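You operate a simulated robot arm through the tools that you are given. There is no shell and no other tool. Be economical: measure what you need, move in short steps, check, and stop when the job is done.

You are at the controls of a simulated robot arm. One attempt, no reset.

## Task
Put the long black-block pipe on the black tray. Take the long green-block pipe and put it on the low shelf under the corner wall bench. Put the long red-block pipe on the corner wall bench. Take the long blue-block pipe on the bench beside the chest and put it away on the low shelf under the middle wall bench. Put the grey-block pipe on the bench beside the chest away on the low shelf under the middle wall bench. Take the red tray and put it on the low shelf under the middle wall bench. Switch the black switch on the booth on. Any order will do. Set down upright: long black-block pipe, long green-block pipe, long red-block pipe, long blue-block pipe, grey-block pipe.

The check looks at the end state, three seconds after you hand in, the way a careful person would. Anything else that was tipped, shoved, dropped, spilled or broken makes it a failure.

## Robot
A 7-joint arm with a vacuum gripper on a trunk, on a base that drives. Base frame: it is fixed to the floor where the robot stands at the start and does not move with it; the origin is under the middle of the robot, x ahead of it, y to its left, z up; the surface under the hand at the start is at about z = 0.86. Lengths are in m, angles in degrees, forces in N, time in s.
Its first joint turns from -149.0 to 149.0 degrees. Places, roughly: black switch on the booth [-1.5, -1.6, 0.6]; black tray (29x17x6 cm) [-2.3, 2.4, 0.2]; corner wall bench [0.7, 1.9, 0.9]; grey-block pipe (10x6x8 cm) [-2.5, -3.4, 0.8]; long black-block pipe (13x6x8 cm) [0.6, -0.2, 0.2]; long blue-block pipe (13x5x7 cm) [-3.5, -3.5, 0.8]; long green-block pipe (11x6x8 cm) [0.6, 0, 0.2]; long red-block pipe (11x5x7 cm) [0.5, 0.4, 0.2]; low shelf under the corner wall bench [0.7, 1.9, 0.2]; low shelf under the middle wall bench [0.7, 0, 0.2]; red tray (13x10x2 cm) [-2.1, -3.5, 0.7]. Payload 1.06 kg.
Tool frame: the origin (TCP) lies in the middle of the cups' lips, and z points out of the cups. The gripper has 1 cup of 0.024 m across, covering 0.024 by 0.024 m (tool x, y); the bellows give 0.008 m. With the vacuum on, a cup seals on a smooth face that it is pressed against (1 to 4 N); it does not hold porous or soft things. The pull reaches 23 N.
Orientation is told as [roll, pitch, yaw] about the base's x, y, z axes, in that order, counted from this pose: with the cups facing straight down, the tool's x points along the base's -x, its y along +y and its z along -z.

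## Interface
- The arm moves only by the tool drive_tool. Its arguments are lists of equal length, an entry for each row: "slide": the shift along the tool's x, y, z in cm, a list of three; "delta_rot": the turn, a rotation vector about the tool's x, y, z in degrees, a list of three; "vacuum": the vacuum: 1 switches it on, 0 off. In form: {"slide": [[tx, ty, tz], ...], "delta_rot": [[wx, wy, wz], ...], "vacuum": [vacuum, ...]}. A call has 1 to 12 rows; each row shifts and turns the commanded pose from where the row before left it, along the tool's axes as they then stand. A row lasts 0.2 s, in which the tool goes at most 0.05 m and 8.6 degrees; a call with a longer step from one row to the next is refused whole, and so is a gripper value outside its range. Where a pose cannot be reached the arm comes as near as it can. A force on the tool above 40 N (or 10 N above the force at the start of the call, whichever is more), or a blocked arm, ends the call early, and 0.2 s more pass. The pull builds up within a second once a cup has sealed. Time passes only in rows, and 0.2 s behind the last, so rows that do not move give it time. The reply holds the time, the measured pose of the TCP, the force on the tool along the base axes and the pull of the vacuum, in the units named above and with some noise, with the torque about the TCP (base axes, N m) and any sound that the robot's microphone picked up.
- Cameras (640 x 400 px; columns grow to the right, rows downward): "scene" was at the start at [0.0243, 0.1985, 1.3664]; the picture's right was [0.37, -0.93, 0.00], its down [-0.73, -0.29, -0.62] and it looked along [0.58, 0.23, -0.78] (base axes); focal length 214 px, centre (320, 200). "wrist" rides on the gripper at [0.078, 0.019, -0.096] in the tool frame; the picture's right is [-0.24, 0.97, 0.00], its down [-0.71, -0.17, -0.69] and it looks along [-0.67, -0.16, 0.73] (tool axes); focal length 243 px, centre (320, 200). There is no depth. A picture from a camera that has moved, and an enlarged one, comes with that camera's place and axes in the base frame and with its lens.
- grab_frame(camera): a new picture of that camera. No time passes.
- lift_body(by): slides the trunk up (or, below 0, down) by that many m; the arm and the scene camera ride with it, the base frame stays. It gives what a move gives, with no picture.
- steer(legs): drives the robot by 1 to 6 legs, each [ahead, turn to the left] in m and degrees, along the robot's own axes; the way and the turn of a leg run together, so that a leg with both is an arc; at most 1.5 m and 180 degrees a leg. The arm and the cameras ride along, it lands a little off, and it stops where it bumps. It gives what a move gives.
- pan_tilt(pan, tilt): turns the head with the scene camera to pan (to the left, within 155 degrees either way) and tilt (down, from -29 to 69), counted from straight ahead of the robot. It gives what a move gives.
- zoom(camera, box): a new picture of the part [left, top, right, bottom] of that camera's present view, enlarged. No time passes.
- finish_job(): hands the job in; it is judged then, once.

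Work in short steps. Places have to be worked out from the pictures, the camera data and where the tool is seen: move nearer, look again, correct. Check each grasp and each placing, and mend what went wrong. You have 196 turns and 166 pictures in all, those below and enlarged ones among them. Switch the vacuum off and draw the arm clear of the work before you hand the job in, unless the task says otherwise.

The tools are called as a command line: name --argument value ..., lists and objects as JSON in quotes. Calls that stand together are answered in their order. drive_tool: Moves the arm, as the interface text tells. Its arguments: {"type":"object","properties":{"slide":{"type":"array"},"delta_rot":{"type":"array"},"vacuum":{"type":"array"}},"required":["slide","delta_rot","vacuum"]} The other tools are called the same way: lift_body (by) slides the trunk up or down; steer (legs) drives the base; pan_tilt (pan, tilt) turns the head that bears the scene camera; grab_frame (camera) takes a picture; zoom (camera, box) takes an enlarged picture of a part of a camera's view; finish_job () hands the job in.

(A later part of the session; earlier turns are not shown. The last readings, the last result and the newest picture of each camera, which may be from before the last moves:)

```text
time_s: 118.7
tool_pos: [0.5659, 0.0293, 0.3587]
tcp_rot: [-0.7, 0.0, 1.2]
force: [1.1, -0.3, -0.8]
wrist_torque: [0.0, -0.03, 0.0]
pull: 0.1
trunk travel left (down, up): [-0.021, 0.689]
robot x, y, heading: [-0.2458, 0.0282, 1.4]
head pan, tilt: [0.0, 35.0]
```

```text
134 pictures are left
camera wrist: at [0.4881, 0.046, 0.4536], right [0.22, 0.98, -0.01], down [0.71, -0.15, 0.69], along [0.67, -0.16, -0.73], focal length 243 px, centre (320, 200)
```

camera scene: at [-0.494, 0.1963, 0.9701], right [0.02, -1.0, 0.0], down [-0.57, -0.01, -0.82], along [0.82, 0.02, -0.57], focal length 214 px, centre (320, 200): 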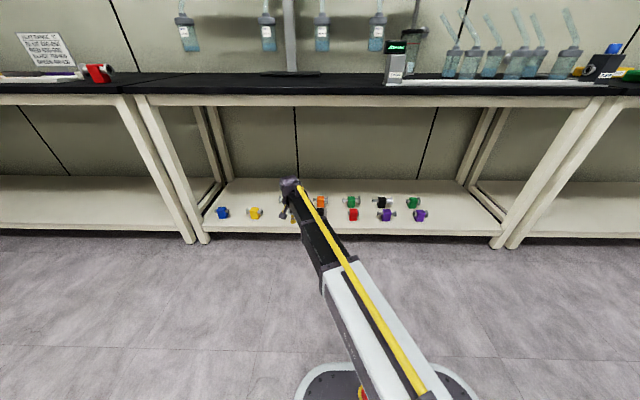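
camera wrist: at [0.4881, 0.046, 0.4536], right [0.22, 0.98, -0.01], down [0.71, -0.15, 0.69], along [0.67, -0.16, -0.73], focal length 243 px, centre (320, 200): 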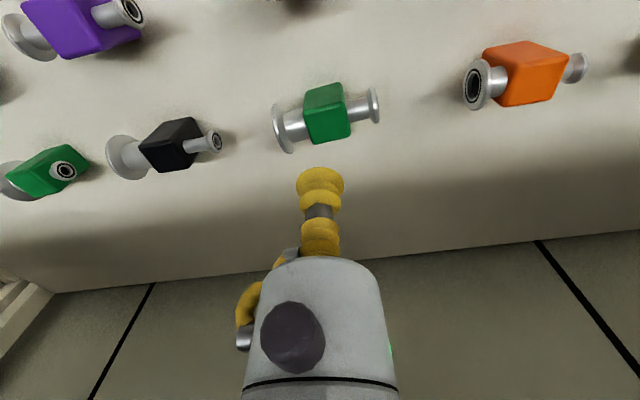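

Green's top centre is about (0.589, 0.028). I shift 2.3 cm ahead and go down to z≈0.262, then check.

drive_tool --slide '[[-2.3, 0, 0], [0, 0, 4.8], [0, 0, 4.8]]' --delta_rot '[[0, 0, 0], [0, 0, 0], [0, 0, 0]]' --vacuum '[0, 0, 0]'

grab_frame --camera "wrist"

```text
time_s: 119.5
tool_pos: [0.5888, 0.0273, 0.2624]
tcp_rot: [-0.7, 0.0, 1.1]
force: [-0.7, -0.7, -0.2]
wrist_torque: [-0.01, -0.01, 0.02]
pull: 0.0
trunk travel left (down, up): [-0.021, 0.689]
robot x, y, heading: [-0.2445, 0.0333, 1.1]
head pan, tilt: [0.0, 35.0]
```

```text
133 pictures are left
camera wrist: at [0.5119, 0.0446, 0.3567], right [0.22, 0.98, -0.01], down [0.71, -0.15, 0.69], along [0.67, -0.16, -0.73], focal length 243 px, centre (320, 200)
```

wrist: 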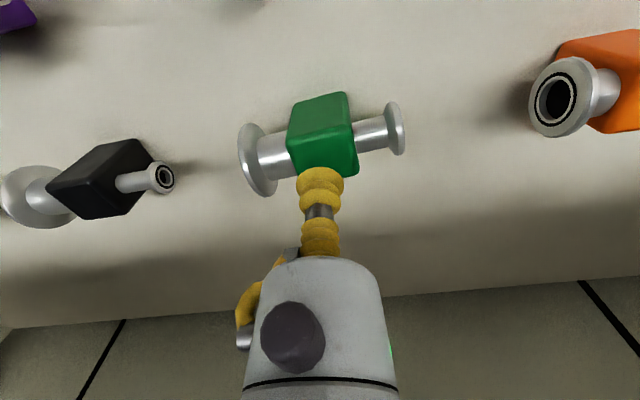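

Aligned. Descend with vacuum.

drive_tool --slide '[[0, 0, 1.8], [0, 0, 0.5], [0, 0, 0.5], [0, 0, 0.4], [0, 0, 0], [0, 0, 0]]' --delta_rot '[[0, 0, 0], [0, 0, 0], [0, 0, 0], [0, 0, 0], [0, 0, 0], [0, 0, 0]]' --vacuum '[1, 1, 1, 1, 1, 1]'

```text
time_s: 120.9
tool_pos: [0.5902, 0.0283, 0.2315]
tcp_rot: [-0.7, 0.0, 1.2]
force: [0.3, 0.0, -0.2]
wrist_torque: [-0.01, -0.01, -0.04]
pull: 0.1
trunk travel left (down, up): [-0.021, 0.689]
robot x, y, heading: [-0.2486, 0.0344, 1.2]
head pan, tilt: [0.0, 35.0]
```

drive_tool --slide '[[0, 0, 0.4], [0, 0, 0.3], [0, 0, 0], [0, 0, 0]]' --delta_rot '[[0, 0, 0], [0, 0, 0], [0, 0, 0], [0, 0, 0]]' --vacuum '[1, 1, 1, 1]'

```text
time_s: 121.9
tool_pos: [0.5891, 0.027, 0.2236]
tcp_rot: [-0.8, 0.0, 1.1]
force: [-0.9, 0.3, -0.2]
wrist_torque: [0.06, -0.05, 0.01]
pull: 22.8
trunk travel left (down, up): [-0.021, 0.689]
robot x, y, heading: [-0.248, 0.0317, 1.1]
head pan, tilt: [0.0, 35.0]
```

Sealed. I lift, back out, and drive to face the corner bench's low shelf.

drive_tool --slide '[[0, 0, -3], [0, 0, -3], [0, 0, -4], [0, 0, -3]]' --delta_rot '[[0, 0, 0], [0, 0, 0], [0, 0, 0], [0, 0, 0]]' --vacuum '[1, 1, 1, 1]'

steer --legs '[[-0.5, 0], [0, 89], [1.5, 0], [0, -90]]'

grab_frame --camera "scene"

grab_frame --camera "wrist"

```text
time_s: 122.9
tool_pos: [0.5906, 0.0288, 0.3536]
tcp_rot: [-0.7, 0.1, 1.1]
force: [0.9, 0.0, -3.0]
wrist_torque: [0.01, 0.04, -0.01]
pull: 22.5
trunk travel left (down, up): [-0.021, 0.689]
robot x, y, heading: [-0.2495, 0.0342, 1.2]
head pan, tilt: [0.0, 35.0]
```

```text
time_s: 140.5
tool_pos: [0.0852, 1.4679, 0.3548]
tcp_rot: [-0.7, 0.1, -1.5]
force: [-0.1, -0.8, 0.5]
wrist_torque: [0.0, 0.0, 0.0]
pull: 0.0
trunk travel left (down, up): [-0.021, 0.689]
robot x, y, heading: [-0.752, 1.5046, -1.2]
head pan, tilt: [0.0, 35.0]
```

```text
132 pictures are left
camera scene: at [-0.7048, 1.6771, 0.9701], right [-0.02, -1.0, 0.0], down [-0.57, 0.01, -0.82], along [0.82, -0.02, -0.57], focal length 214 px, centre (320, 200)
```

scene: 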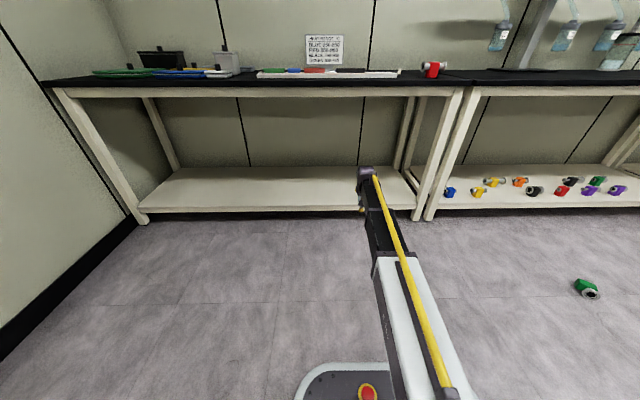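

```text
131 pictures are left
camera wrist: at [0.0087, 1.4884, 0.4483], right [0.26, 0.97, -0.01], down [0.7, -0.18, 0.69], along [0.66, -0.19, -0.73], focal length 243 px, centre (320, 200)
```

wrist: 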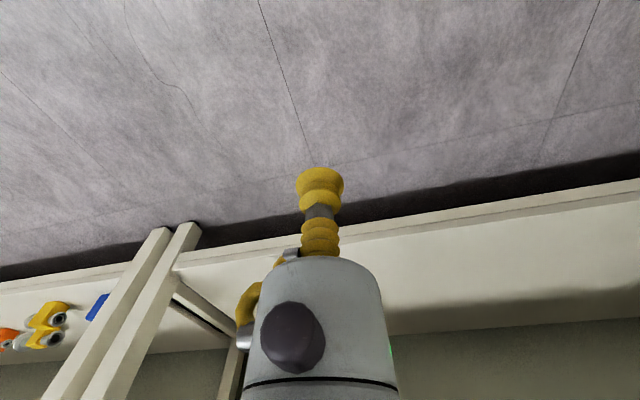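

The green pipe fell during the turn and lies on the floor near (-0.12, 0.37). I turn towards it and approach to look.

steer --legs '[[0, -60], [0.3, 0]]'

grab_frame --camera "wrist"

grab_frame --camera "scene"

```text
time_s: 145.2
tool_pos: [-0.2051, 0.5032, 0.3529]
tcp_rot: [-0.7, 0.0, -60.5]
force: [0.5, -0.6, -0.6]
wrist_torque: [0.0, -0.01, 0.03]
pull: 0.0
trunk travel left (down, up): [-0.021, 0.689]
robot x, y, heading: [-0.6039, 1.2388, -60.3]
head pan, tilt: [0.0, 35.0]
```

```text
130 pictures are left
camera wrist: at [-0.2266, 0.5804, 0.4483], right [0.96, 0.27, -0.01], down [0.21, -0.7, 0.69], along [0.18, -0.66, -0.73], focal length 243 px, centre (320, 200)
```

wrist: 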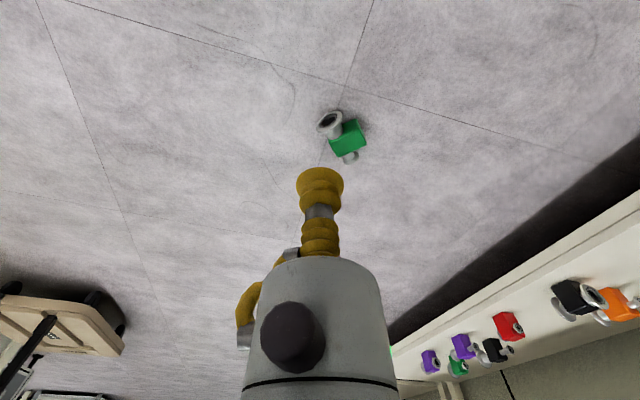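

```text
129 pictures are left
camera scene: at [-0.4326, 1.2886, 0.9701], right [-0.87, -0.49, 0.0], down [-0.28, 0.5, -0.82], along [0.4, -0.71, -0.57], focal length 214 px, centre (320, 200)
```

scene: 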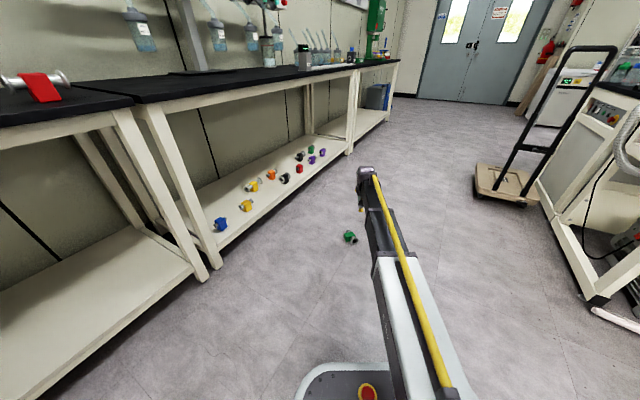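

zoom --camera "wrist" --box '[300, 95, 380, 170]'

zoom --camera "scene" --box '[330, 220, 370, 250]'

```text
5.33 times, centred on (340, 132) of wrist
camera zoom: at [-0.2266, 0.5804, 0.4483], right [0.96, 0.27, -0.01], down [0.21, -0.7, 0.69], along [0.18, -0.66, -0.73], focal length 1294 px, centre (213, 560)
```

zoom: 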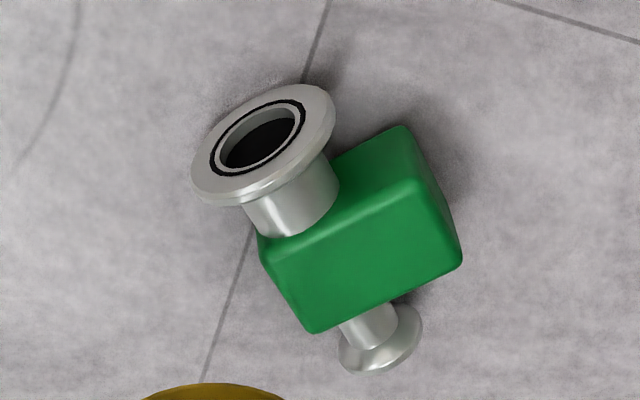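

```text
13.33 times, centred on (350, 235) of scene
camera zoom: at [-0.4326, 1.2886, 0.9701], right [-0.87, -0.49, 0.0], down [-0.28, 0.5, -0.82], along [0.4, -0.71, -0.57], focal length 2860 px, centre (-80, -267)
```

zoom: 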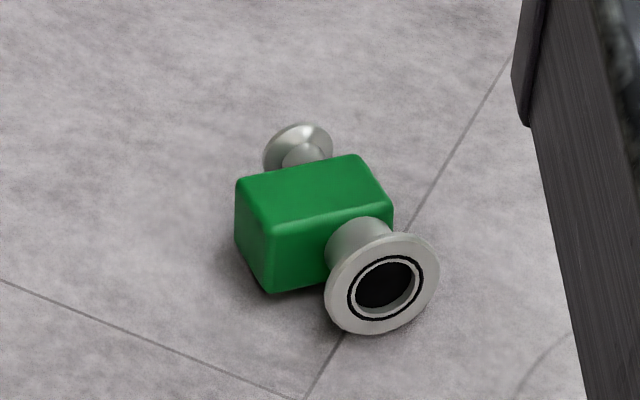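

The pipe lies on its side, its block's top facing south-west. I drive 0.16 m ahead to bring the tool above it, and lower a bit for a closer look.

steer --legs '[[0.155, 0]]'

drive_tool --slide '[[0, 0, 4.5], [0, 0, 4.5], [0, 0, 4.5], [0, 0, 4.5]]' --delta_rot '[[0, 0, 0], [0, 0, 0], [0, 0, 0], [0, 0, 0]]' --vacuum '[0, 0, 0, 0]'

grab_frame --camera "wrist"

```text
time_s: 146.6
tool_pos: [-0.127, 0.3697, 0.3519]
tcp_rot: [-0.7, 0.0, -60.4]
force: [0.2, -0.4, 0.1]
wrist_torque: [0.0, -0.02, -0.02]
pull: 0.1
trunk travel left (down, up): [-0.021, 0.689]
robot x, y, heading: [-0.5244, 1.1056, -60.1]
head pan, tilt: [0.0, 35.0]
```

```text
time_s: 147.6
tool_pos: [-0.13, 0.364, 0.173]
tcp_rot: [-0.7, -0.1, -60.3]
force: [0.6, 0.1, -0.2]
wrist_torque: [-0.01, 0.02, 0.01]
pull: 0.0
trunk travel left (down, up): [-0.021, 0.689]
robot x, y, heading: [-0.5203, 1.1053, -60.1]
head pan, tilt: [0.0, 35.0]
```

```text
126 pictures are left
camera wrist: at [-0.1512, 0.4426, 0.2677], right [0.96, 0.28, -0.01], down [0.21, -0.7, 0.69], along [0.18, -0.66, -0.73], focal length 243 px, centre (320, 200)
```

wrist: 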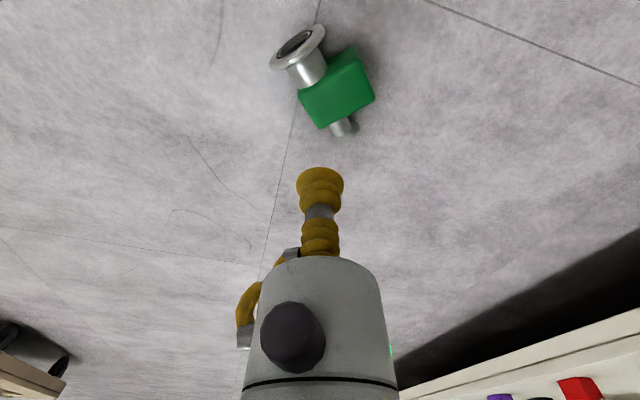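

I yaw the tool so its forward side faces the block's top direction (−134°), at the same time shifting over the block.

drive_tool --slide '[[0, 0, 0], [0, 0, 0], [0, 0, 0], [0, 0, 0], [0, 0, 0], [0, 0, 0], [0, 0, 0], [0, 0, 0], [0, 0, 0]]' --delta_rot '[[0, 0, 8.2], [0, 0, 8.2], [0, 0, 8.2], [0, 0, 8.2], [0, 0, 8.2], [0, 0, 8.2], [0, 0, 8.2], [0, 0, 8.2], [0, 0, 8.2]]' --vacuum '[0, 0, 0, 0, 0, 0, 0, 0, 0]'

grab_frame --camera "wrist"

```text
time_s: 149.6
tool_pos: [-0.1285, 0.3686, 0.1735]
tcp_rot: [-0.2, -0.6, -134.2]
force: [-0.4, -0.4, 0.2]
wrist_torque: [0.01, -0.03, 0.05]
pull: 0.0
trunk travel left (down, up): [-0.021, 0.689]
robot x, y, heading: [-0.5238, 1.1098, -60.2]
head pan, tilt: [0.0, 35.0]
```

```text
125 pictures are left
camera wrist: at [-0.059, 0.4109, 0.2671], right [0.53, -0.85, 0.0], down [-0.61, -0.38, 0.69], along [-0.59, -0.37, -0.72], focal length 243 px, centre (320, 200)
```

wrist: 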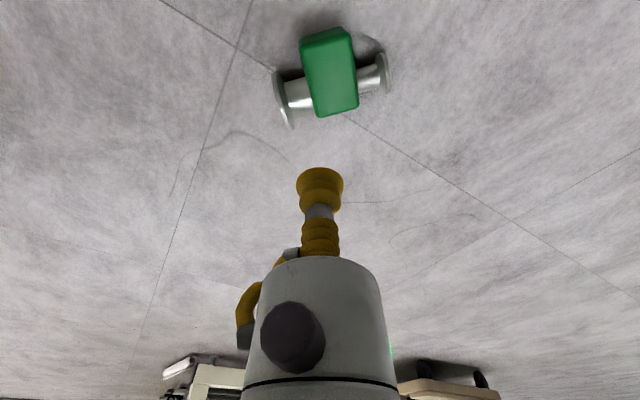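

Offset to the face centre is about 0.9 cm (tool x) and 1.2 cm (tool y). I shift, lower to z≈0.08 and look.

drive_tool --slide '[[0.9, 1.2, 0], [0, 0, 4.7], [0, 0, 4.5]]' --delta_rot '[[0, 0, 0], [0, 0, 0], [0, 0, 0]]' --vacuum '[0, 0, 0]'

zoom --camera "wrist" --box '[220, 50, 420, 200]'

```text
time_s: 150.4
tool_pos: [-0.1157, 0.3658, 0.0811]
tcp_rot: [-0.2, -0.6, -134.2]
force: [-0.4, -1.2, -0.2]
wrist_torque: [0.01, 0.0, -0.02]
pull: 0.1
trunk travel left (down, up): [-0.021, 0.689]
robot x, y, heading: [-0.526, 1.1059, -60.3]
head pan, tilt: [0.0, 35.0]
```

```text
2.67 times, centred on (320, 125) of wrist
camera zoom: at [-0.0457, 0.4076, 0.1752], right [0.53, -0.85, 0.0], down [-0.61, -0.39, 0.69], along [-0.59, -0.37, -0.72], focal length 647 px, centre (320, 400)
```

zoom: 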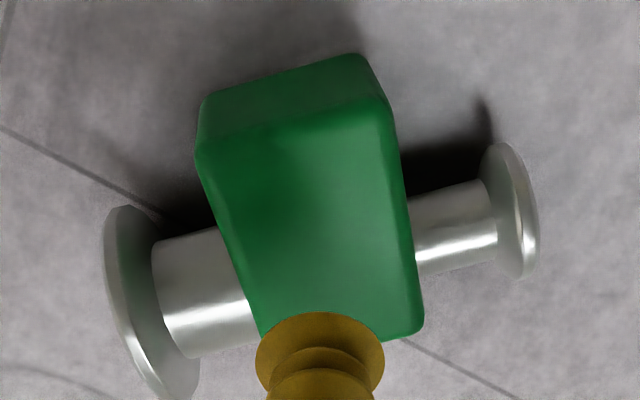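

The landing point is on the face near the pipe axis. I move 0.4 cm back, tilt 4° to match the lying slope, and descend with the vacuum on.

drive_tool --slide '[[0.4, 0, 0], [0, 0, 1], [0, 0, 0.6], [0, 0, 0.5], [0, 0, 0], [0, 0, 0]]' --delta_rot '[[4, 0, 0], [0, 0, 0], [0, 0, 0], [0, 0, 0], [0, 0, 0], [0, 0, 0]]' --vacuum '[1, 1, 1, 1, 1, 1]'

```text
time_s: 151.8
tool_pos: [-0.1148, 0.3708, 0.0593]
tcp_rot: [-4.1, -0.6, -134.2]
force: [-0.9, 0.8, -0.4]
wrist_torque: [0.0, 0.03, -0.04]
pull: 0.1
trunk travel left (down, up): [-0.021, 0.689]
robot x, y, heading: [-0.5226, 1.1053, -60.4]
head pan, tilt: [0.0, 35.0]
```

drive_tool --slide '[[0, 0, 0.5], [0, 0, 0.4], [0, 0, 0], [0, 0, 0]]' --delta_rot '[[0, 0, 0], [0, 0, 0], [0, 0, 0], [0, 0, 0]]' --vacuum '[1, 1, 1, 1]'

```text
time_s: 152.8
tool_pos: [-0.1135, 0.3713, 0.0508]
tcp_rot: [-4.1, -0.6, -134.2]
force: [0.5, -0.9, 0.2]
wrist_torque: [0.0, 0.01, 0.01]
pull: 0.0
trunk travel left (down, up): [-0.021, 0.689]
robot x, y, heading: [-0.5239, 1.1133, -60.3]
head pan, tilt: [0.0, 35.0]
```

drive_tool --slide '[[0, 0, 0.4], [0, 0, 0.4], [0, 0, 0], [0, 0, 0]]' --delta_rot '[[0, 0, 0], [0, 0, 0], [0, 0, 0], [0, 0, 0]]' --vacuum '[1, 1, 1, 1]'

zoom --camera "wrist" --box '[220, 80, 420, 230]'

```text
time_s: 153.8
tool_pos: [-0.1135, 0.3707, 0.0435]
tcp_rot: [-4.1, -0.7, -134.3]
force: [1.2, 0.2, 0.3]
wrist_torque: [0.13, 0.08, -0.07]
pull: 23.6
trunk travel left (down, up): [-0.021, 0.689]
robot x, y, heading: [-0.521, 1.1055, -60.3]
head pan, tilt: [0.0, 35.0]
```

```text
2.67 times, centred on (320, 155) of wrist
camera zoom: at [-0.0394, 0.41, 0.1358], right [0.53, -0.84, -0.07], down [-0.57, -0.42, 0.7], along [-0.62, -0.33, -0.71], focal length 647 px, centre (320, 320)
```

zoom: 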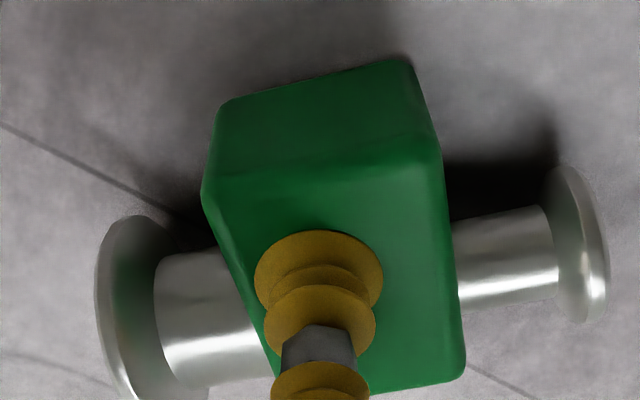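

Sealed. I lift gently, level the tool and yaw back 74°.

drive_tool --slide '[[0, 0, -1], [0, 0, -2], [0, 0, -3], [0, 0, -4], [0, 0, -4], [0, 0, -4]]' --delta_rot '[[0, 0, 0], [0, 0, 0], [0, 0, 0], [-4, 0, 0], [0, 0, 0], [0, 0, 0]]' --vacuum '[1, 1, 1, 1, 1, 1]'

drive_tool --slide '[[0, 0, 0], [0, 0, 0], [0, 0, 0], [0, 0, 0], [0, 0, 0], [0, 0, 0], [0, 0, 0], [0, 0, 0], [0, 0, 0], [0, 0, 0], [0, 0, 0], [0, 0, 0]]' --delta_rot '[[0, 0, -6.2], [0, 0, -6.2], [0, 0, -6.2], [0, 0, -6.2], [0, 0, -6.2], [0, 0, -6.2], [0, 0, -6.2], [0, 0, -6.2], [0, 0, -6.2], [0, 0, -6.2], [0, 0, -6.2], [0, 0, -6.2]]' --vacuum '[1, 1, 1, 1, 1, 1, 1, 1, 1, 1, 1, 1]'

grab_frame --camera "wrist"

```text
time_s: 155.2
tool_pos: [-0.1083, 0.3657, 0.2233]
tcp_rot: [-0.2, -0.6, -134.2]
force: [0.1, 0.0, -3.0]
wrist_torque: [0.05, -0.02, 0.0]
pull: 22.9
trunk travel left (down, up): [-0.021, 0.689]
robot x, y, heading: [-0.5257, 1.1068, -60.2]
head pan, tilt: [0.0, 35.0]
```

```text
time_s: 157.8
tool_pos: [-0.1074, 0.366, 0.2234]
tcp_rot: [-0.7, 0.2, -59.7]
force: [-0.6, 0.7, -3.1]
wrist_torque: [0.03, 0.03, -0.01]
pull: 22.6
trunk travel left (down, up): [-0.021, 0.689]
robot x, y, heading: [-0.5236, 1.1071, -60.1]
head pan, tilt: [0.0, 35.0]
```

```text
122 pictures are left
camera wrist: at [-0.1292, 0.4434, 0.3177], right [0.96, 0.29, -0.01], down [0.22, -0.69, 0.69], along [0.19, -0.66, -0.73], focal length 243 px, centre (320, 200)
```

wrist: 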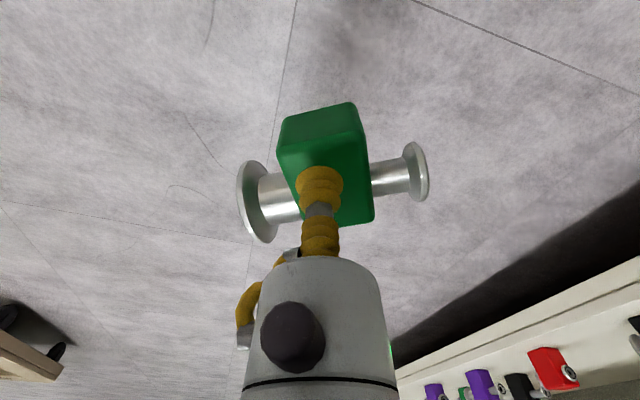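

Holding well. I back 0.3 m, then turn left in two checked halves.

steer --legs '[[-0.3, 0]]'

steer --legs '[[0, 60]]'

grab_frame --camera "wrist"

grab_frame --camera "scene"

```text
time_s: 159.8
tool_pos: [-0.254, 0.6287, 0.2215]
tcp_rot: [-0.7, 0.1, -59.4]
force: [0.0, 0.1, -3.8]
wrist_torque: [0.01, 0.01, -0.03]
pull: 23.2
trunk travel left (down, up): [-0.021, 0.689]
robot x, y, heading: [-0.6728, 1.3634, -59.8]
head pan, tilt: [0.0, 35.0]
```

```text
time_s: 162.9
tool_pos: [0.1761, 1.3806, 0.2228]
tcp_rot: [-0.7, 0.1, 1.9]
force: [-0.6, 0.0, -3.3]
wrist_torque: [0.0, 0.03, 0.0]
pull: 22.5
trunk travel left (down, up): [-0.021, 0.689]
robot x, y, heading: [-0.6745, 1.3669, 1.6]
head pan, tilt: [0.0, 35.0]
```

```text
121 pictures are left
camera wrist: at [0.0975, 1.3984, 0.3177], right [0.2, 0.98, -0.01], down [0.71, -0.14, 0.69], along [0.67, -0.15, -0.73], focal length 243 px, centre (320, 200)
```

wrist: 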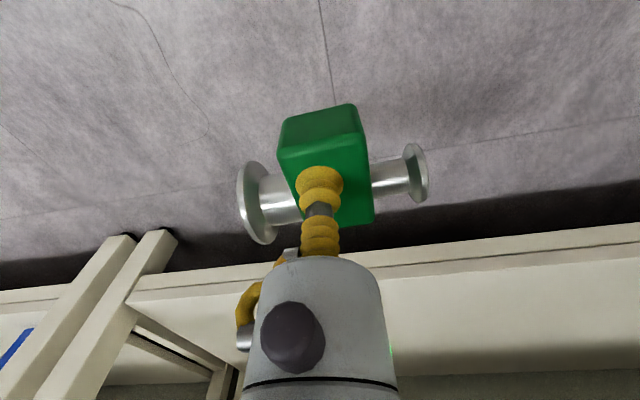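

```text
120 pictures are left
camera scene: at [-0.6358, 1.5381, 0.9701], right [0.03, -1.0, 0.0], down [-0.57, -0.01, -0.82], along [0.82, 0.02, -0.57], focal length 214 px, centre (320, 200)
```

scene: 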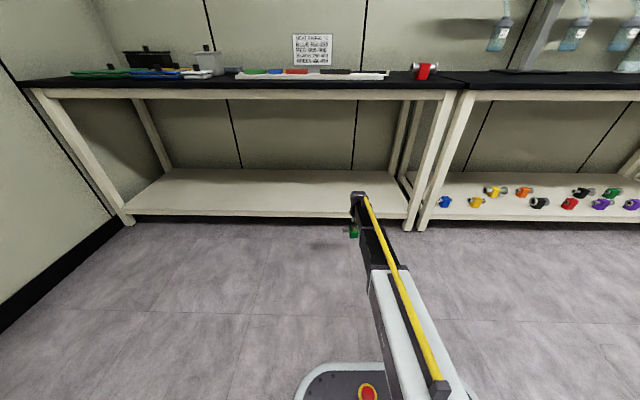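

Still held. I raise the tool and pitch it forward 90° so the block stands upright in front of the cup.

drive_tool --slide '[[0, 0, -4], [0, 0, -4], [0, 0, -4], [0, 0, 0], [0, 0, 0], [0, 0, 0], [0, 0, 0], [0, 0, 0], [0, 0, 0], [0, 0, 0], [0, 0, 0]]' --delta_rot '[[0, 0, 0], [0, 0, 0], [0, 0, 0], [0, -7.5, 0], [0, -7.5, 0], [0, -7.5, 0], [0, -7.5, 0], [0, -7.5, 0], [0, -7.5, 0], [0, -7.5, 0], [0, -7.5, 0]]' --vacuum '[1, 1, 1, 1, 1, 1, 1, 1, 1, 1, 1]'

grab_frame --camera "wrist"

grab_frame --camera "scene"

```text
time_s: 165.3
tool_pos: [0.1762, 1.3838, 0.3436]
tcp_rot: [-1.3, -59.9, 3.0]
force: [0.0, 0.7, -3.2]
wrist_torque: [0.01, 0.06, 0.03]
pull: 22.8
trunk travel left (down, up): [-0.021, 0.689]
robot x, y, heading: [-0.6749, 1.3667, 1.7]
head pan, tilt: [0.0, 35.0]
```

```text
119 pictures are left
camera wrist: at [0.0535, 1.3972, 0.3219], right [0.09, 0.98, 0.19], down [-0.23, -0.17, 0.96], along [0.97, -0.13, 0.21], focal length 243 px, centre (320, 200)
```

wrist: 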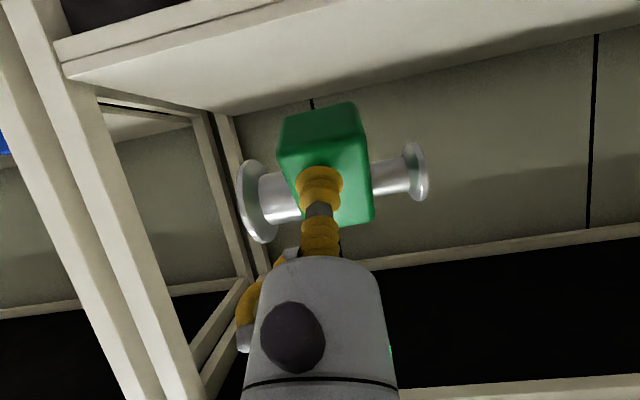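

```text
118 pictures are left
camera scene: at [-0.6358, 1.5381, 0.9701], right [0.03, -1.0, 0.0], down [-0.57, -0.01, -0.82], along [0.82, 0.02, -0.57], focal length 214 px, centre (320, 200)
```

scene: 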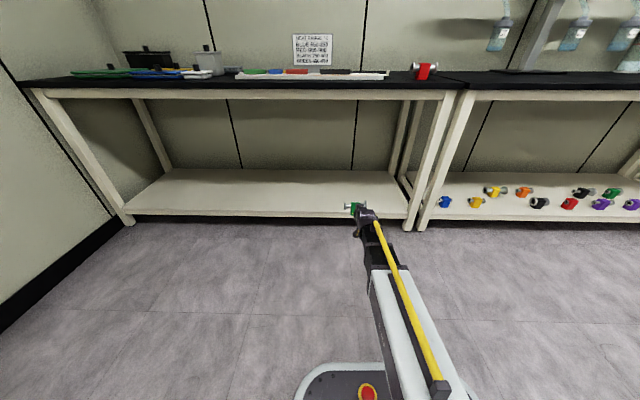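

The block is turning upright fine. I check the shelf front edge precisely.

zoom --camera "scene" --box '[250, 160, 410, 260]'

```text
4.00 times, centred on (330, 210) of scene
camera zoom: at [-0.6358, 1.5381, 0.9701], right [0.03, -1.0, 0.0], down [-0.57, -0.01, -0.82], along [0.82, 0.02, -0.57], focal length 858 px, centre (280, 160)
```

zoom: 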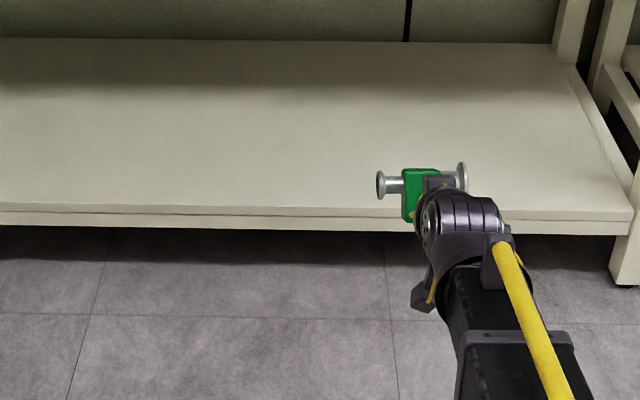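

The shelf's front edge is at x≈0.40 with top z≈0.16. I finish the pitch to 90°.

drive_tool --slide '[[0, 0, 0], [0, 0, 0], [0, 0, 0], [0, 0, 0]]' --delta_rot '[[0, -7.5, 0], [0, -7.5, 0], [0, -7.5, 0], [0, -7.5, 0]]' --vacuum '[1, 1, 1, 1]'

grab_frame --camera "wrist"

zoom --camera "scene" --box '[320, 170, 400, 220]'

```text
time_s: 166.3
tool_pos: [0.1765, 1.3823, 0.3431]
tcp_rot: [-92.2, -89.3, 94.1]
force: [-0.3, -0.4, -3.3]
wrist_torque: [-0.02, 0.07, -0.02]
pull: 22.6
trunk travel left (down, up): [-0.021, 0.689]
robot x, y, heading: [-0.6744, 1.369, 1.4]
head pan, tilt: [0.0, 35.0]
```

```text
116 pictures are left
camera wrist: at [0.0802, 1.3975, 0.2636], right [-0.03, 0.97, 0.22], down [-0.68, -0.19, 0.71], along [0.73, -0.13, 0.67], focal length 243 px, centre (320, 200)
```

wrist: 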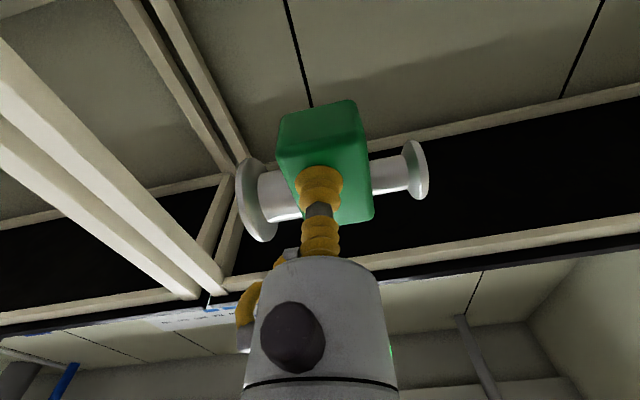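

```text
8.00 times, centred on (360, 195) of scene
camera zoom: at [-0.6358, 1.5381, 0.9701], right [0.03, -1.0, 0.0], down [-0.57, -0.01, -0.82], along [0.82, 0.02, -0.57], focal length 1716 px, centre (0, 240)
```

zoom: 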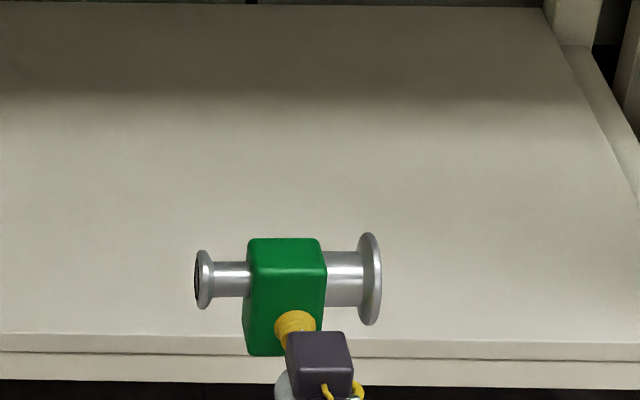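

Upright and held. I drive ahead 0.255 m and lower towards the shelf.

steer --legs '[[0.255, 0]]'

drive_tool --slide '[[3.5, 0, 0], [3.5, 0, 0], [3, 0, 0], [2, 0, 0]]' --delta_rot '[[0, 0, 0], [0, 0, 0], [0, 0, 0], [0, 0, 0]]' --vacuum '[1, 1, 1, 1]'

grab_frame --camera "scene"

zoom --camera "scene" --box '[310, 180, 410, 250]'

```text
time_s: 168.2
tool_pos: [0.427, 1.3883, 0.3444]
tcp_rot: [-83.8, -89.2, 85.6]
force: [0.7, -1.1, -3.7]
wrist_torque: [-0.02, 0.07, -0.03]
pull: 22.7
trunk travel left (down, up): [-0.021, 0.689]
robot x, y, heading: [-0.4262, 1.3711, 1.4]
head pan, tilt: [0.0, 35.0]
```

```text
time_s: 169.2
tool_pos: [0.4273, 1.387, 0.2218]
tcp_rot: [-83.3, -89.3, 85.1]
force: [0.5, -0.1, -3.0]
wrist_torque: [-0.05, 0.1, 0.03]
pull: 22.5
trunk travel left (down, up): [-0.021, 0.689]
robot x, y, heading: [-0.4231, 1.3731, 1.4]
head pan, tilt: [0.0, 35.0]
```

```text
114 pictures are left
camera scene: at [-0.3846, 1.5444, 0.9701], right [0.02, -1.0, 0.0], down [-0.57, -0.01, -0.82], along [0.82, 0.02, -0.57], focal length 214 px, centre (320, 200)
```

scene: 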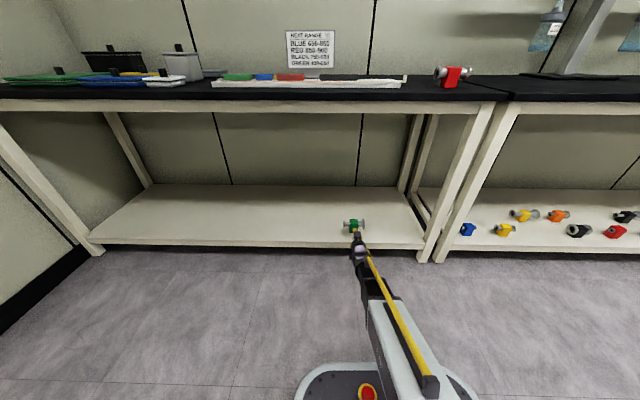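

```text
5.71 times, centred on (360, 215) of scene
camera zoom: at [-0.3846, 1.5444, 0.9701], right [0.02, -1.0, 0.0], down [-0.57, -0.01, -0.82], along [0.82, 0.02, -0.57], focal length 1226 px, centre (91, 114)
```

zoom: 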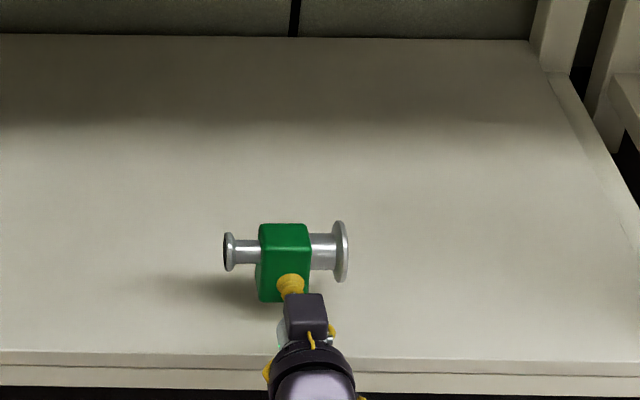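

Good placement, about 3 cm inside the edge. I lower in small steps watching the force.

drive_tool --slide '[[1, 0, 0], [0.7, 0, 0], [0.5, 0, 0]]' --delta_rot '[[0, 0, 0], [0, 0, 0], [0, 0, 0]]' --vacuum '[1, 1, 1]'

zoom --camera "scene" --box '[330, 195, 400, 245]'

```text
time_s: 170.0
tool_pos: [0.4268, 1.3869, 0.2006]
tcp_rot: [-82.9, -89.3, 84.7]
force: [0.1, -0.2, -2.9]
wrist_torque: [-0.02, 0.08, -0.01]
pull: 23.2
trunk travel left (down, up): [-0.021, 0.689]
robot x, y, heading: [-0.4237, 1.3724, 1.6]
head pan, tilt: [0.0, 35.0]
```

```text
8.00 times, centred on (365, 220) of scene
camera zoom: at [-0.3846, 1.5444, 0.9701], right [0.02, -1.0, 0.0], down [-0.57, -0.01, -0.82], along [0.82, 0.02, -0.57], focal length 1716 px, centre (-40, 40)
```

zoom: 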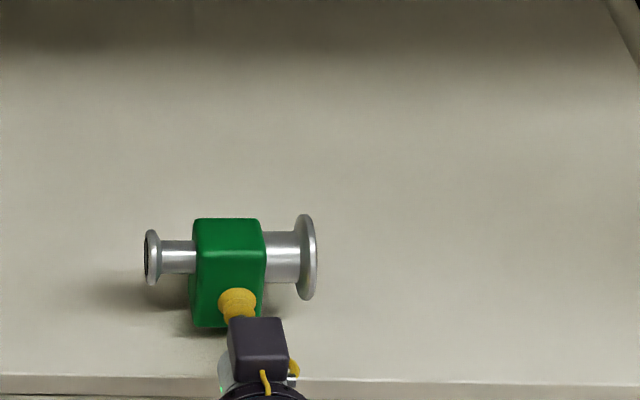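

drive_tool --slide '[[0.4, 0, 0], [0.3, 0, 0], [0, 0, 0]]' --delta_rot '[[0, 0, 0], [0, 0, 0], [0, 0, 0]]' --vacuum '[1, 1, 1]'

drive_tool --slide '[[0.3, 0, 0], [0, 0, 0]]' --delta_rot '[[0, 0, 0], [0, 0, 0]]' --vacuum '[1, 1]'

```text
time_s: 170.8
tool_pos: [0.4265, 1.3866, 0.194]
tcp_rot: [-83.9, -89.3, 85.9]
force: [-0.8, 0.1, -3.5]
wrist_torque: [-0.02, 0.09, 0.01]
pull: 23.0
trunk travel left (down, up): [-0.021, 0.689]
robot x, y, heading: [-0.4273, 1.3737, 1.2]
head pan, tilt: [0.0, 35.0]
```

```text
time_s: 171.4
tool_pos: [0.4269, 1.3862, 0.1921]
tcp_rot: [-84.1, -89.3, 86.0]
force: [-0.5, 0.0, -2.9]
wrist_torque: [-0.03, 0.06, 0.02]
pull: 23.3
trunk travel left (down, up): [-0.021, 0.689]
robot x, y, heading: [-0.4236, 1.3714, 1.7]
head pan, tilt: [0.0, 35.0]
```

drive_tool --slide '[[0.3, 0, 0], [0, 0, 0]]' --delta_rot '[[0, 0, 0], [0, 0, 0]]' --vacuum '[1, 1]'

drive_tool --slide '[[0.3, 0, 0], [0, 0, 0]]' --delta_rot '[[0, 0, 0], [0, 0, 0]]' --vacuum '[1, 1]'

zoom --camera "scene" --box '[330, 195, 400, 245]'

```text
time_s: 172.0
tool_pos: [0.4261, 1.3858, 0.1877]
tcp_rot: [-84.0, -89.3, 85.8]
force: [0.3, 0.0, -3.6]
wrist_torque: [-0.01, 0.08, -0.04]
pull: 22.6
trunk travel left (down, up): [-0.021, 0.689]
robot x, y, heading: [-0.4239, 1.3717, 1.5]
head pan, tilt: [0.0, 35.0]
```

```text
time_s: 172.6
tool_pos: [0.4261, 1.3867, 0.1854]
tcp_rot: [-90.4, -89.4, 92.2]
force: [-0.9, 0.1, 2.0]
wrist_torque: [0.15, -0.08, 0.02]
pull: 22.7
trunk travel left (down, up): [-0.021, 0.689]
robot x, y, heading: [-0.4261, 1.374, 1.3]
head pan, tilt: [0.0, 35.0]
```

```text
8.00 times, centred on (365, 220) of scene
camera zoom: at [-0.385, 1.5443, 0.9702], right [0.02, -1.0, 0.0], down [-0.57, -0.01, -0.82], along [0.82, 0.02, -0.57], focal length 1716 px, centre (-40, 40)
```

zoom: 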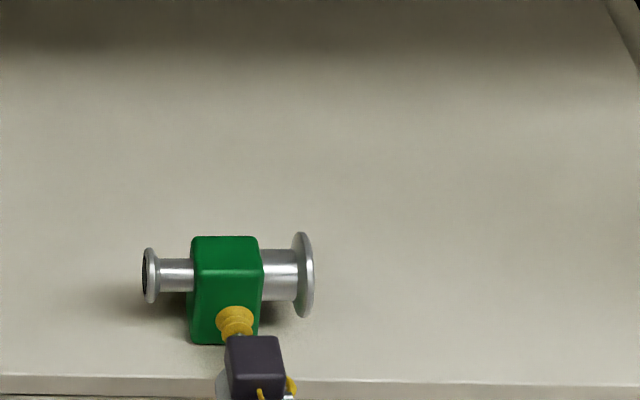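

In contact. I release, wait, and withdraw straight back.

drive_tool --slide '[[0, 0, 0], [0, 0, 0], [0, 0, 0], [0, 0, 0], [0, 0, -0.5], [0, 0, -1], [0, 0, -3], [0, 0, -4]]' --delta_rot '[[0, 0, 0], [0, 0, 0], [0, 0, 0], [0, 0, 0], [0, 0, 0], [0, 0, 0], [0, 0, 0], [0, 0, 0]]' --vacuum '[0, 0, 0, 0, 0, 0, 0, 0]'

zoom --camera "scene" --box '[310, 180, 410, 250]'

```text
time_s: 174.4
tool_pos: [0.3409, 1.3855, 0.1849]
tcp_rot: [-85.7, -89.3, 87.4]
force: [0.4, -0.2, 0.1]
wrist_torque: [0.02, 0.02, -0.02]
pull: 0.0
trunk travel left (down, up): [-0.021, 0.689]
robot x, y, heading: [-0.4239, 1.374, 1.7]
head pan, tilt: [0.0, 35.0]
```

```text
5.71 times, centred on (360, 215) of scene
camera zoom: at [-0.3847, 1.5444, 0.9701], right [0.02, -1.0, 0.0], down [-0.57, -0.01, -0.82], along [0.82, 0.02, -0.57], focal length 1226 px, centre (91, 114)
```

zoom: 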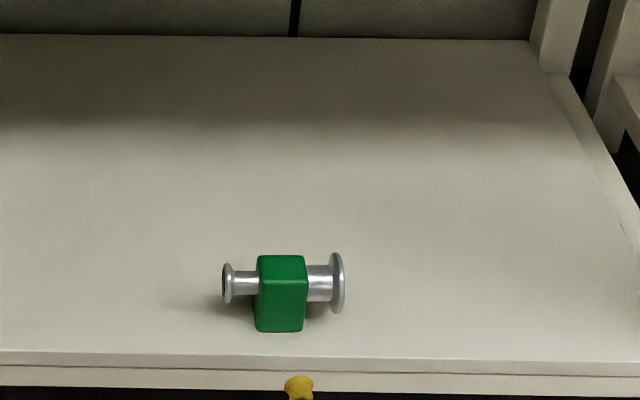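

The green pipe stands upright on the corner low shelf. I back off, return the tool to pointing down.

steer --legs '[[-0.35, 0]]'

drive_tool --slide '[[-4, 0, 0], [-4, 0, 0], [-4, 0, 0], [-4, 0, 0], [0, 0, 0], [0, 0, 0], [0, 0, 0], [0, 0, 0], [0, 0, 0], [0, 0, 0], [0, 0, 0], [0, 0, 0]]' --delta_rot '[[0, 0, 0], [0, 0, 0], [0, 0, 0], [0, 0, 0], [0, 8, 0], [0, 8, 0], [0, 8, 0], [0, 8, 0], [0, 8, 0], [0, 8, 0], [0, 8, 0], [0, 8, 0]]' --vacuum '[0, 0, 0, 0, 0, 0, 0, 0, 0, 0, 0, 0]'

drive_tool --slide '[[0, 0, 0], [0, 0, 0], [0, 0, 0], [0, 0, 0]]' --delta_rot '[[0, 8, 0], [0, 8, 0], [0, 8, 0], [0, 1.6, 0]]' --vacuum '[0, 0, 0, 0]'

steer --legs '[[0, -78], [1.35, 0]]'

```text
time_s: 176.6
tool_pos: [-0.0078, 1.3752, 0.1862]
tcp_rot: [-85.2, -89.3, 86.6]
force: [-0.5, 0.4, 0.7]
wrist_torque: [-0.01, 0.01, -0.02]
pull: 0.0
trunk travel left (down, up): [-0.021, 0.689]
robot x, y, heading: [-0.774, 1.362, 1.2]
head pan, tilt: [0.0, 35.0]
```

```text
time_s: 179.2
tool_pos: [-0.0075, 1.3763, 0.346]
tcp_rot: [-0.7, -25.8, 1.8]
force: [0.5, 0.9, -0.1]
wrist_torque: [0.01, 0.01, 0.03]
pull: 0.1
trunk travel left (down, up): [-0.021, 0.689]
robot x, y, heading: [-0.7723, 1.3661, 1.4]
head pan, tilt: [0.0, 35.0]
```

```text
time_s: 180.2
tool_pos: [-0.0076, 1.3761, 0.3449]
tcp_rot: [-0.8, -0.2, 1.6]
force: [0.0, -0.6, 0.6]
wrist_torque: [-0.02, 0.03, 0.02]
pull: 0.0
trunk travel left (down, up): [-0.021, 0.689]
robot x, y, heading: [-0.771, 1.3624, 1.0]
head pan, tilt: [0.0, 35.0]
```

```text
time_s: 190.4
tool_pos: [-0.2652, -0.7009, 0.3454]
tcp_rot: [-0.7, -0.2, -75.4]
force: [0.5, -0.4, 0.7]
wrist_torque: [0.0, 0.01, -0.05]
pull: 0.0
trunk travel left (down, up): [-0.021, 0.689]
robot x, y, heading: [-0.4458, 0.0406, -75.9]
head pan, tilt: [0.0, 35.0]
```

I turn to face the bench and look at the black pipe.

steer --legs '[[0, 76], [0.18, 0]]'

drive_tool --slide '[[-2, -4.5, 0], [-2, -4.5, 0], [-1, -4.5, 0], [0, -4.5, 0]]' --delta_rot '[[0, 0, 0], [0, 0, 0], [0, 0, 0], [0, 0, 0]]' --vacuum '[0, 0, 0, 0]'

grab_frame --camera "wrist"

```text
time_s: 195.2
tool_pos: [0.4943, 0.0408, 0.3446]
tcp_rot: [-0.7, -0.3, 0.7]
force: [0.3, 0.3, 0.0]
wrist_torque: [0.02, 0.03, 0.04]
pull: 0.0
trunk travel left (down, up): [-0.021, 0.689]
robot x, y, heading: [-0.266, 0.0429, 0.3]
head pan, tilt: [0.0, 35.0]
```

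```text
time_s: 196.2
tool_pos: [0.547, -0.1392, 0.3465]
tcp_rot: [-0.7, -0.3, 0.7]
force: [0.8, 0.5, 0.1]
wrist_torque: [0.01, 0.02, -0.01]
pull: 0.0
trunk travel left (down, up): [-0.021, 0.689]
robot x, y, heading: [-0.2711, 0.0412, 0.3]
head pan, tilt: [0.0, 35.0]
```

```text
109 pictures are left
camera wrist: at [0.4686, -0.1213, 0.4417], right [0.22, 0.97, -0.01], down [0.71, -0.15, 0.69], along [0.67, -0.16, -0.72], focal length 243 px, centre (320, 200)
```

wrist: 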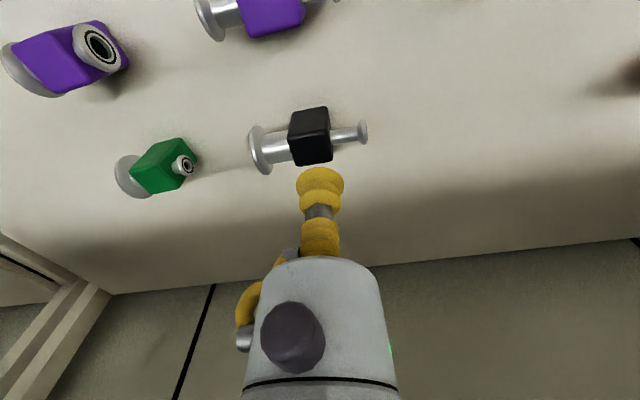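

Black's top centre ≈(0.594,-0.162). I move above and down to z≈0.26.

drive_tool --slide '[[-3.2, -1.6, 0], [-1.5, -0.8, 0], [0, 0, 4.5], [0, 0, 4.1]]' --delta_rot '[[0, 0, 0], [0, 0, 0], [0, 0, 0], [0, 0, 0]]' --vacuum '[0, 0, 0, 0]'

zoom --camera "wrist" --box '[220, 70, 420, 200]'

```text
time_s: 197.2
tool_pos: [0.5942, -0.1643, 0.2619]
tcp_rot: [-0.7, -0.4, 0.6]
force: [0.4, 0.1, -0.3]
wrist_torque: [0.02, 0.01, 0.01]
pull: 0.0
trunk travel left (down, up): [-0.021, 0.689]
robot x, y, heading: [-0.2683, 0.0436, 0.4]
head pan, tilt: [0.0, 35.0]
```

```text
3.08 times, centred on (320, 135) of wrist
camera zoom: at [0.516, -0.1459, 0.3555], right [0.22, 0.97, -0.01], down [0.71, -0.16, 0.69], along [0.67, -0.16, -0.72], focal length 746 px, centre (320, 400)
```

zoom: 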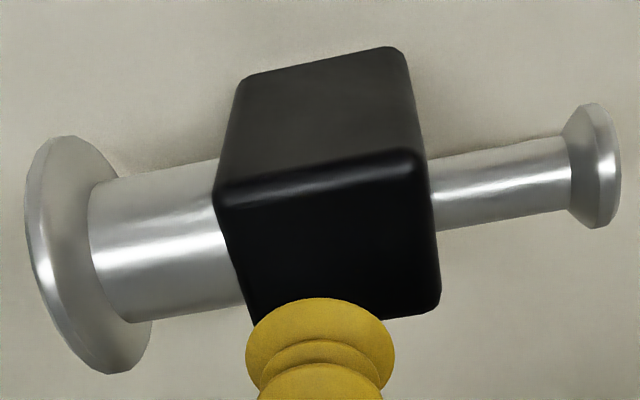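

Alignment is good. I level the tool and descend with the vacuum.

drive_tool --slide '[[0, 0, 1.8], [0, 0, 0.8], [0, 0, 0.6], [0, 0, 0.4], [0, 0, 0.3], [0, 0, 0], [0, 0, 0]]' --delta_rot '[[-0.7, 0.4, 0], [0, 0, 0], [0, 0, 0], [0, 0, 0], [0, 0, 0], [0, 0, 0], [0, 0, 0]]' --vacuum '[1, 1, 1, 1, 1, 1, 1]'

```text
time_s: 198.8
tool_pos: [0.5944, -0.1628, 0.2234]
tcp_rot: [0.0, 0.0, 0.7]
force: [-2.4, 0.7, 6.0]
wrist_torque: [0.0, -0.02, 0.02]
pull: 22.5
trunk travel left (down, up): [-0.021, 0.689]
robot x, y, heading: [-0.2677, 0.0415, 0.3]
head pan, tilt: [0.0, 35.0]
```

Sealed. Lift and check the torque.

drive_tool --slide '[[0, 0, -0.5], [0, 0, -2], [0, 0, -3], [0, 0, -4], [0, 0, -3], [0, 0, 0], [0, 0, 0]]' --delta_rot '[[0, 0, 0], [0, 0, 0], [0, 0, 0], [0, 0, 0], [0, 0, 0], [0, 0, 0], [0, 0, 0]]' --vacuum '[1, 1, 1, 1, 1, 1, 1]'

steer --legs '[[-0.4, 0]]'

grab_frame --camera "wrist"

```text
time_s: 200.3
tool_pos: [0.5938, -0.1646, 0.3475]
tcp_rot: [0.0, 0.1, 0.8]
force: [0.1, 0.3, -2.8]
wrist_torque: [0.03, -0.02, 0.01]
pull: 23.3
trunk travel left (down, up): [-0.021, 0.689]
robot x, y, heading: [-0.2723, 0.043, 0.2]
head pan, tilt: [0.0, 35.0]
```

```text
time_s: 202.8
tool_pos: [0.1977, -0.1673, 0.3484]
tcp_rot: [0.0, 0.1, 0.5]
force: [0.6, 0.1, -2.8]
wrist_torque: [0.03, 0.04, 0.0]
pull: 23.1
trunk travel left (down, up): [-0.021, 0.689]
robot x, y, heading: [-0.6623, 0.0413, -0.1]
head pan, tilt: [0.0, 35.0]
```

```text
107 pictures are left
camera wrist: at [0.1205, -0.1501, 0.4427], right [0.23, 0.97, 0.0], down [0.71, -0.17, 0.68], along [0.67, -0.15, -0.73], focal length 243 px, centre (320, 200)
```

wrist: 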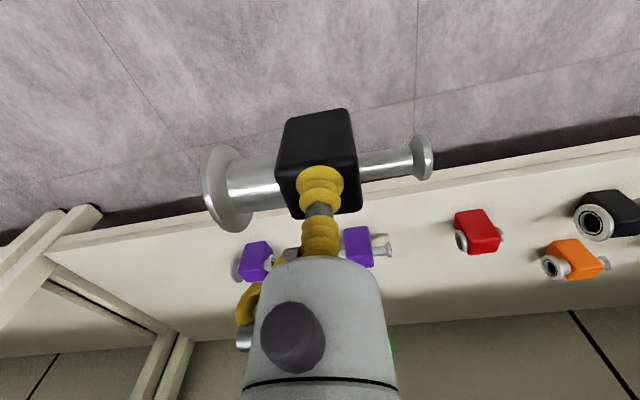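

Good hold. I turn left in checked steps and head for the window-side benches.

steer --legs '[[0, 45]]'

steer --legs '[[0, 45]]'

steer --legs '[[0.65, 0]]'

steer --legs '[[0, 60]]'

pan_tilt --pan -30 --tilt 20

grab_frame --camera "scene"

```text
time_s: 205.3
tool_pos: [0.0842, 0.5158, 0.3479]
tcp_rot: [0.0, 0.2, 46.3]
force: [0.2, 0.2, -3.2]
wrist_torque: [0.04, 0.04, 0.03]
pull: 22.4
trunk travel left (down, up): [-0.021, 0.689]
robot x, y, heading: [-0.6683, 0.039, 46.2]
head pan, tilt: [0.0, 35.0]
```

```text
time_s: 207.8
tool_pos: [-0.4828, 0.9094, 0.3483]
tcp_rot: [0.1, 0.1, 92.2]
force: [-0.1, 0.2, -4.4]
wrist_torque: [-0.06, 0.03, -0.03]
pull: 22.9
trunk travel left (down, up): [-0.021, 0.689]
robot x, y, heading: [-0.6678, 0.0399, 91.8]
head pan, tilt: [0.0, 35.0]
```

```text
time_s: 211.5
tool_pos: [-0.5164, 1.5724, 0.3465]
tcp_rot: [0.1, 0.2, 92.9]
force: [0.5, -1.3, -3.2]
wrist_torque: [-0.04, 0.02, 0.04]
pull: 23.0
trunk travel left (down, up): [-0.021, 0.689]
robot x, y, heading: [-0.6885, 0.6999, 92.4]
head pan, tilt: [0.0, 35.0]
```

```text
time_s: 214.5
tool_pos: [-1.3635, 1.2753, 0.3475]
tcp_rot: [0.1, 0.0, 153.5]
force: [-0.3, 0.1, -3.4]
wrist_torque: [-0.05, 0.0, -0.01]
pull: 23.0
trunk travel left (down, up): [-0.021, 0.689]
robot x, y, heading: [-0.6898, 0.7023, 153.1]
head pan, tilt: [0.0, 35.0]
```

```text
time_s: 215.5
tool_pos: [-1.3637, 1.277, 0.3471]
tcp_rot: [0.0, 0.1, 153.6]
force: [0.1, -0.8, -2.9]
wrist_torque: [-0.06, -0.02, -0.02]
pull: 23.1
trunk travel left (down, up): [-0.021, 0.689]
robot x, y, heading: [-0.6862, 0.7024, 153.1]
head pan, tilt: [-30.0, 20.0]
```

```text
106 pictures are left
camera scene: at [-0.7776, 0.6065, 0.9939], right [0.84, 0.55, 0.0], down [0.19, -0.29, -0.94], along [-0.51, 0.79, -0.34], focal length 214 px, centre (320, 200)
```

scene: 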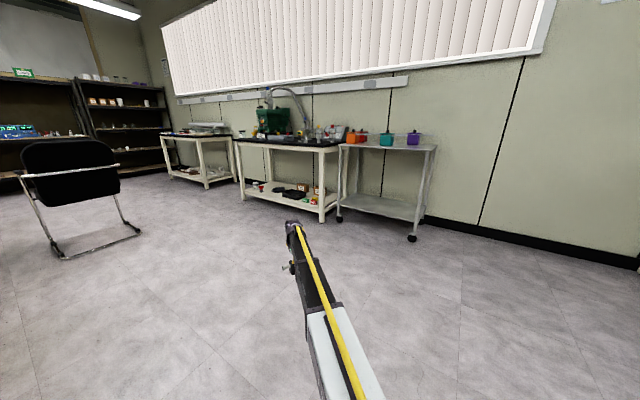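

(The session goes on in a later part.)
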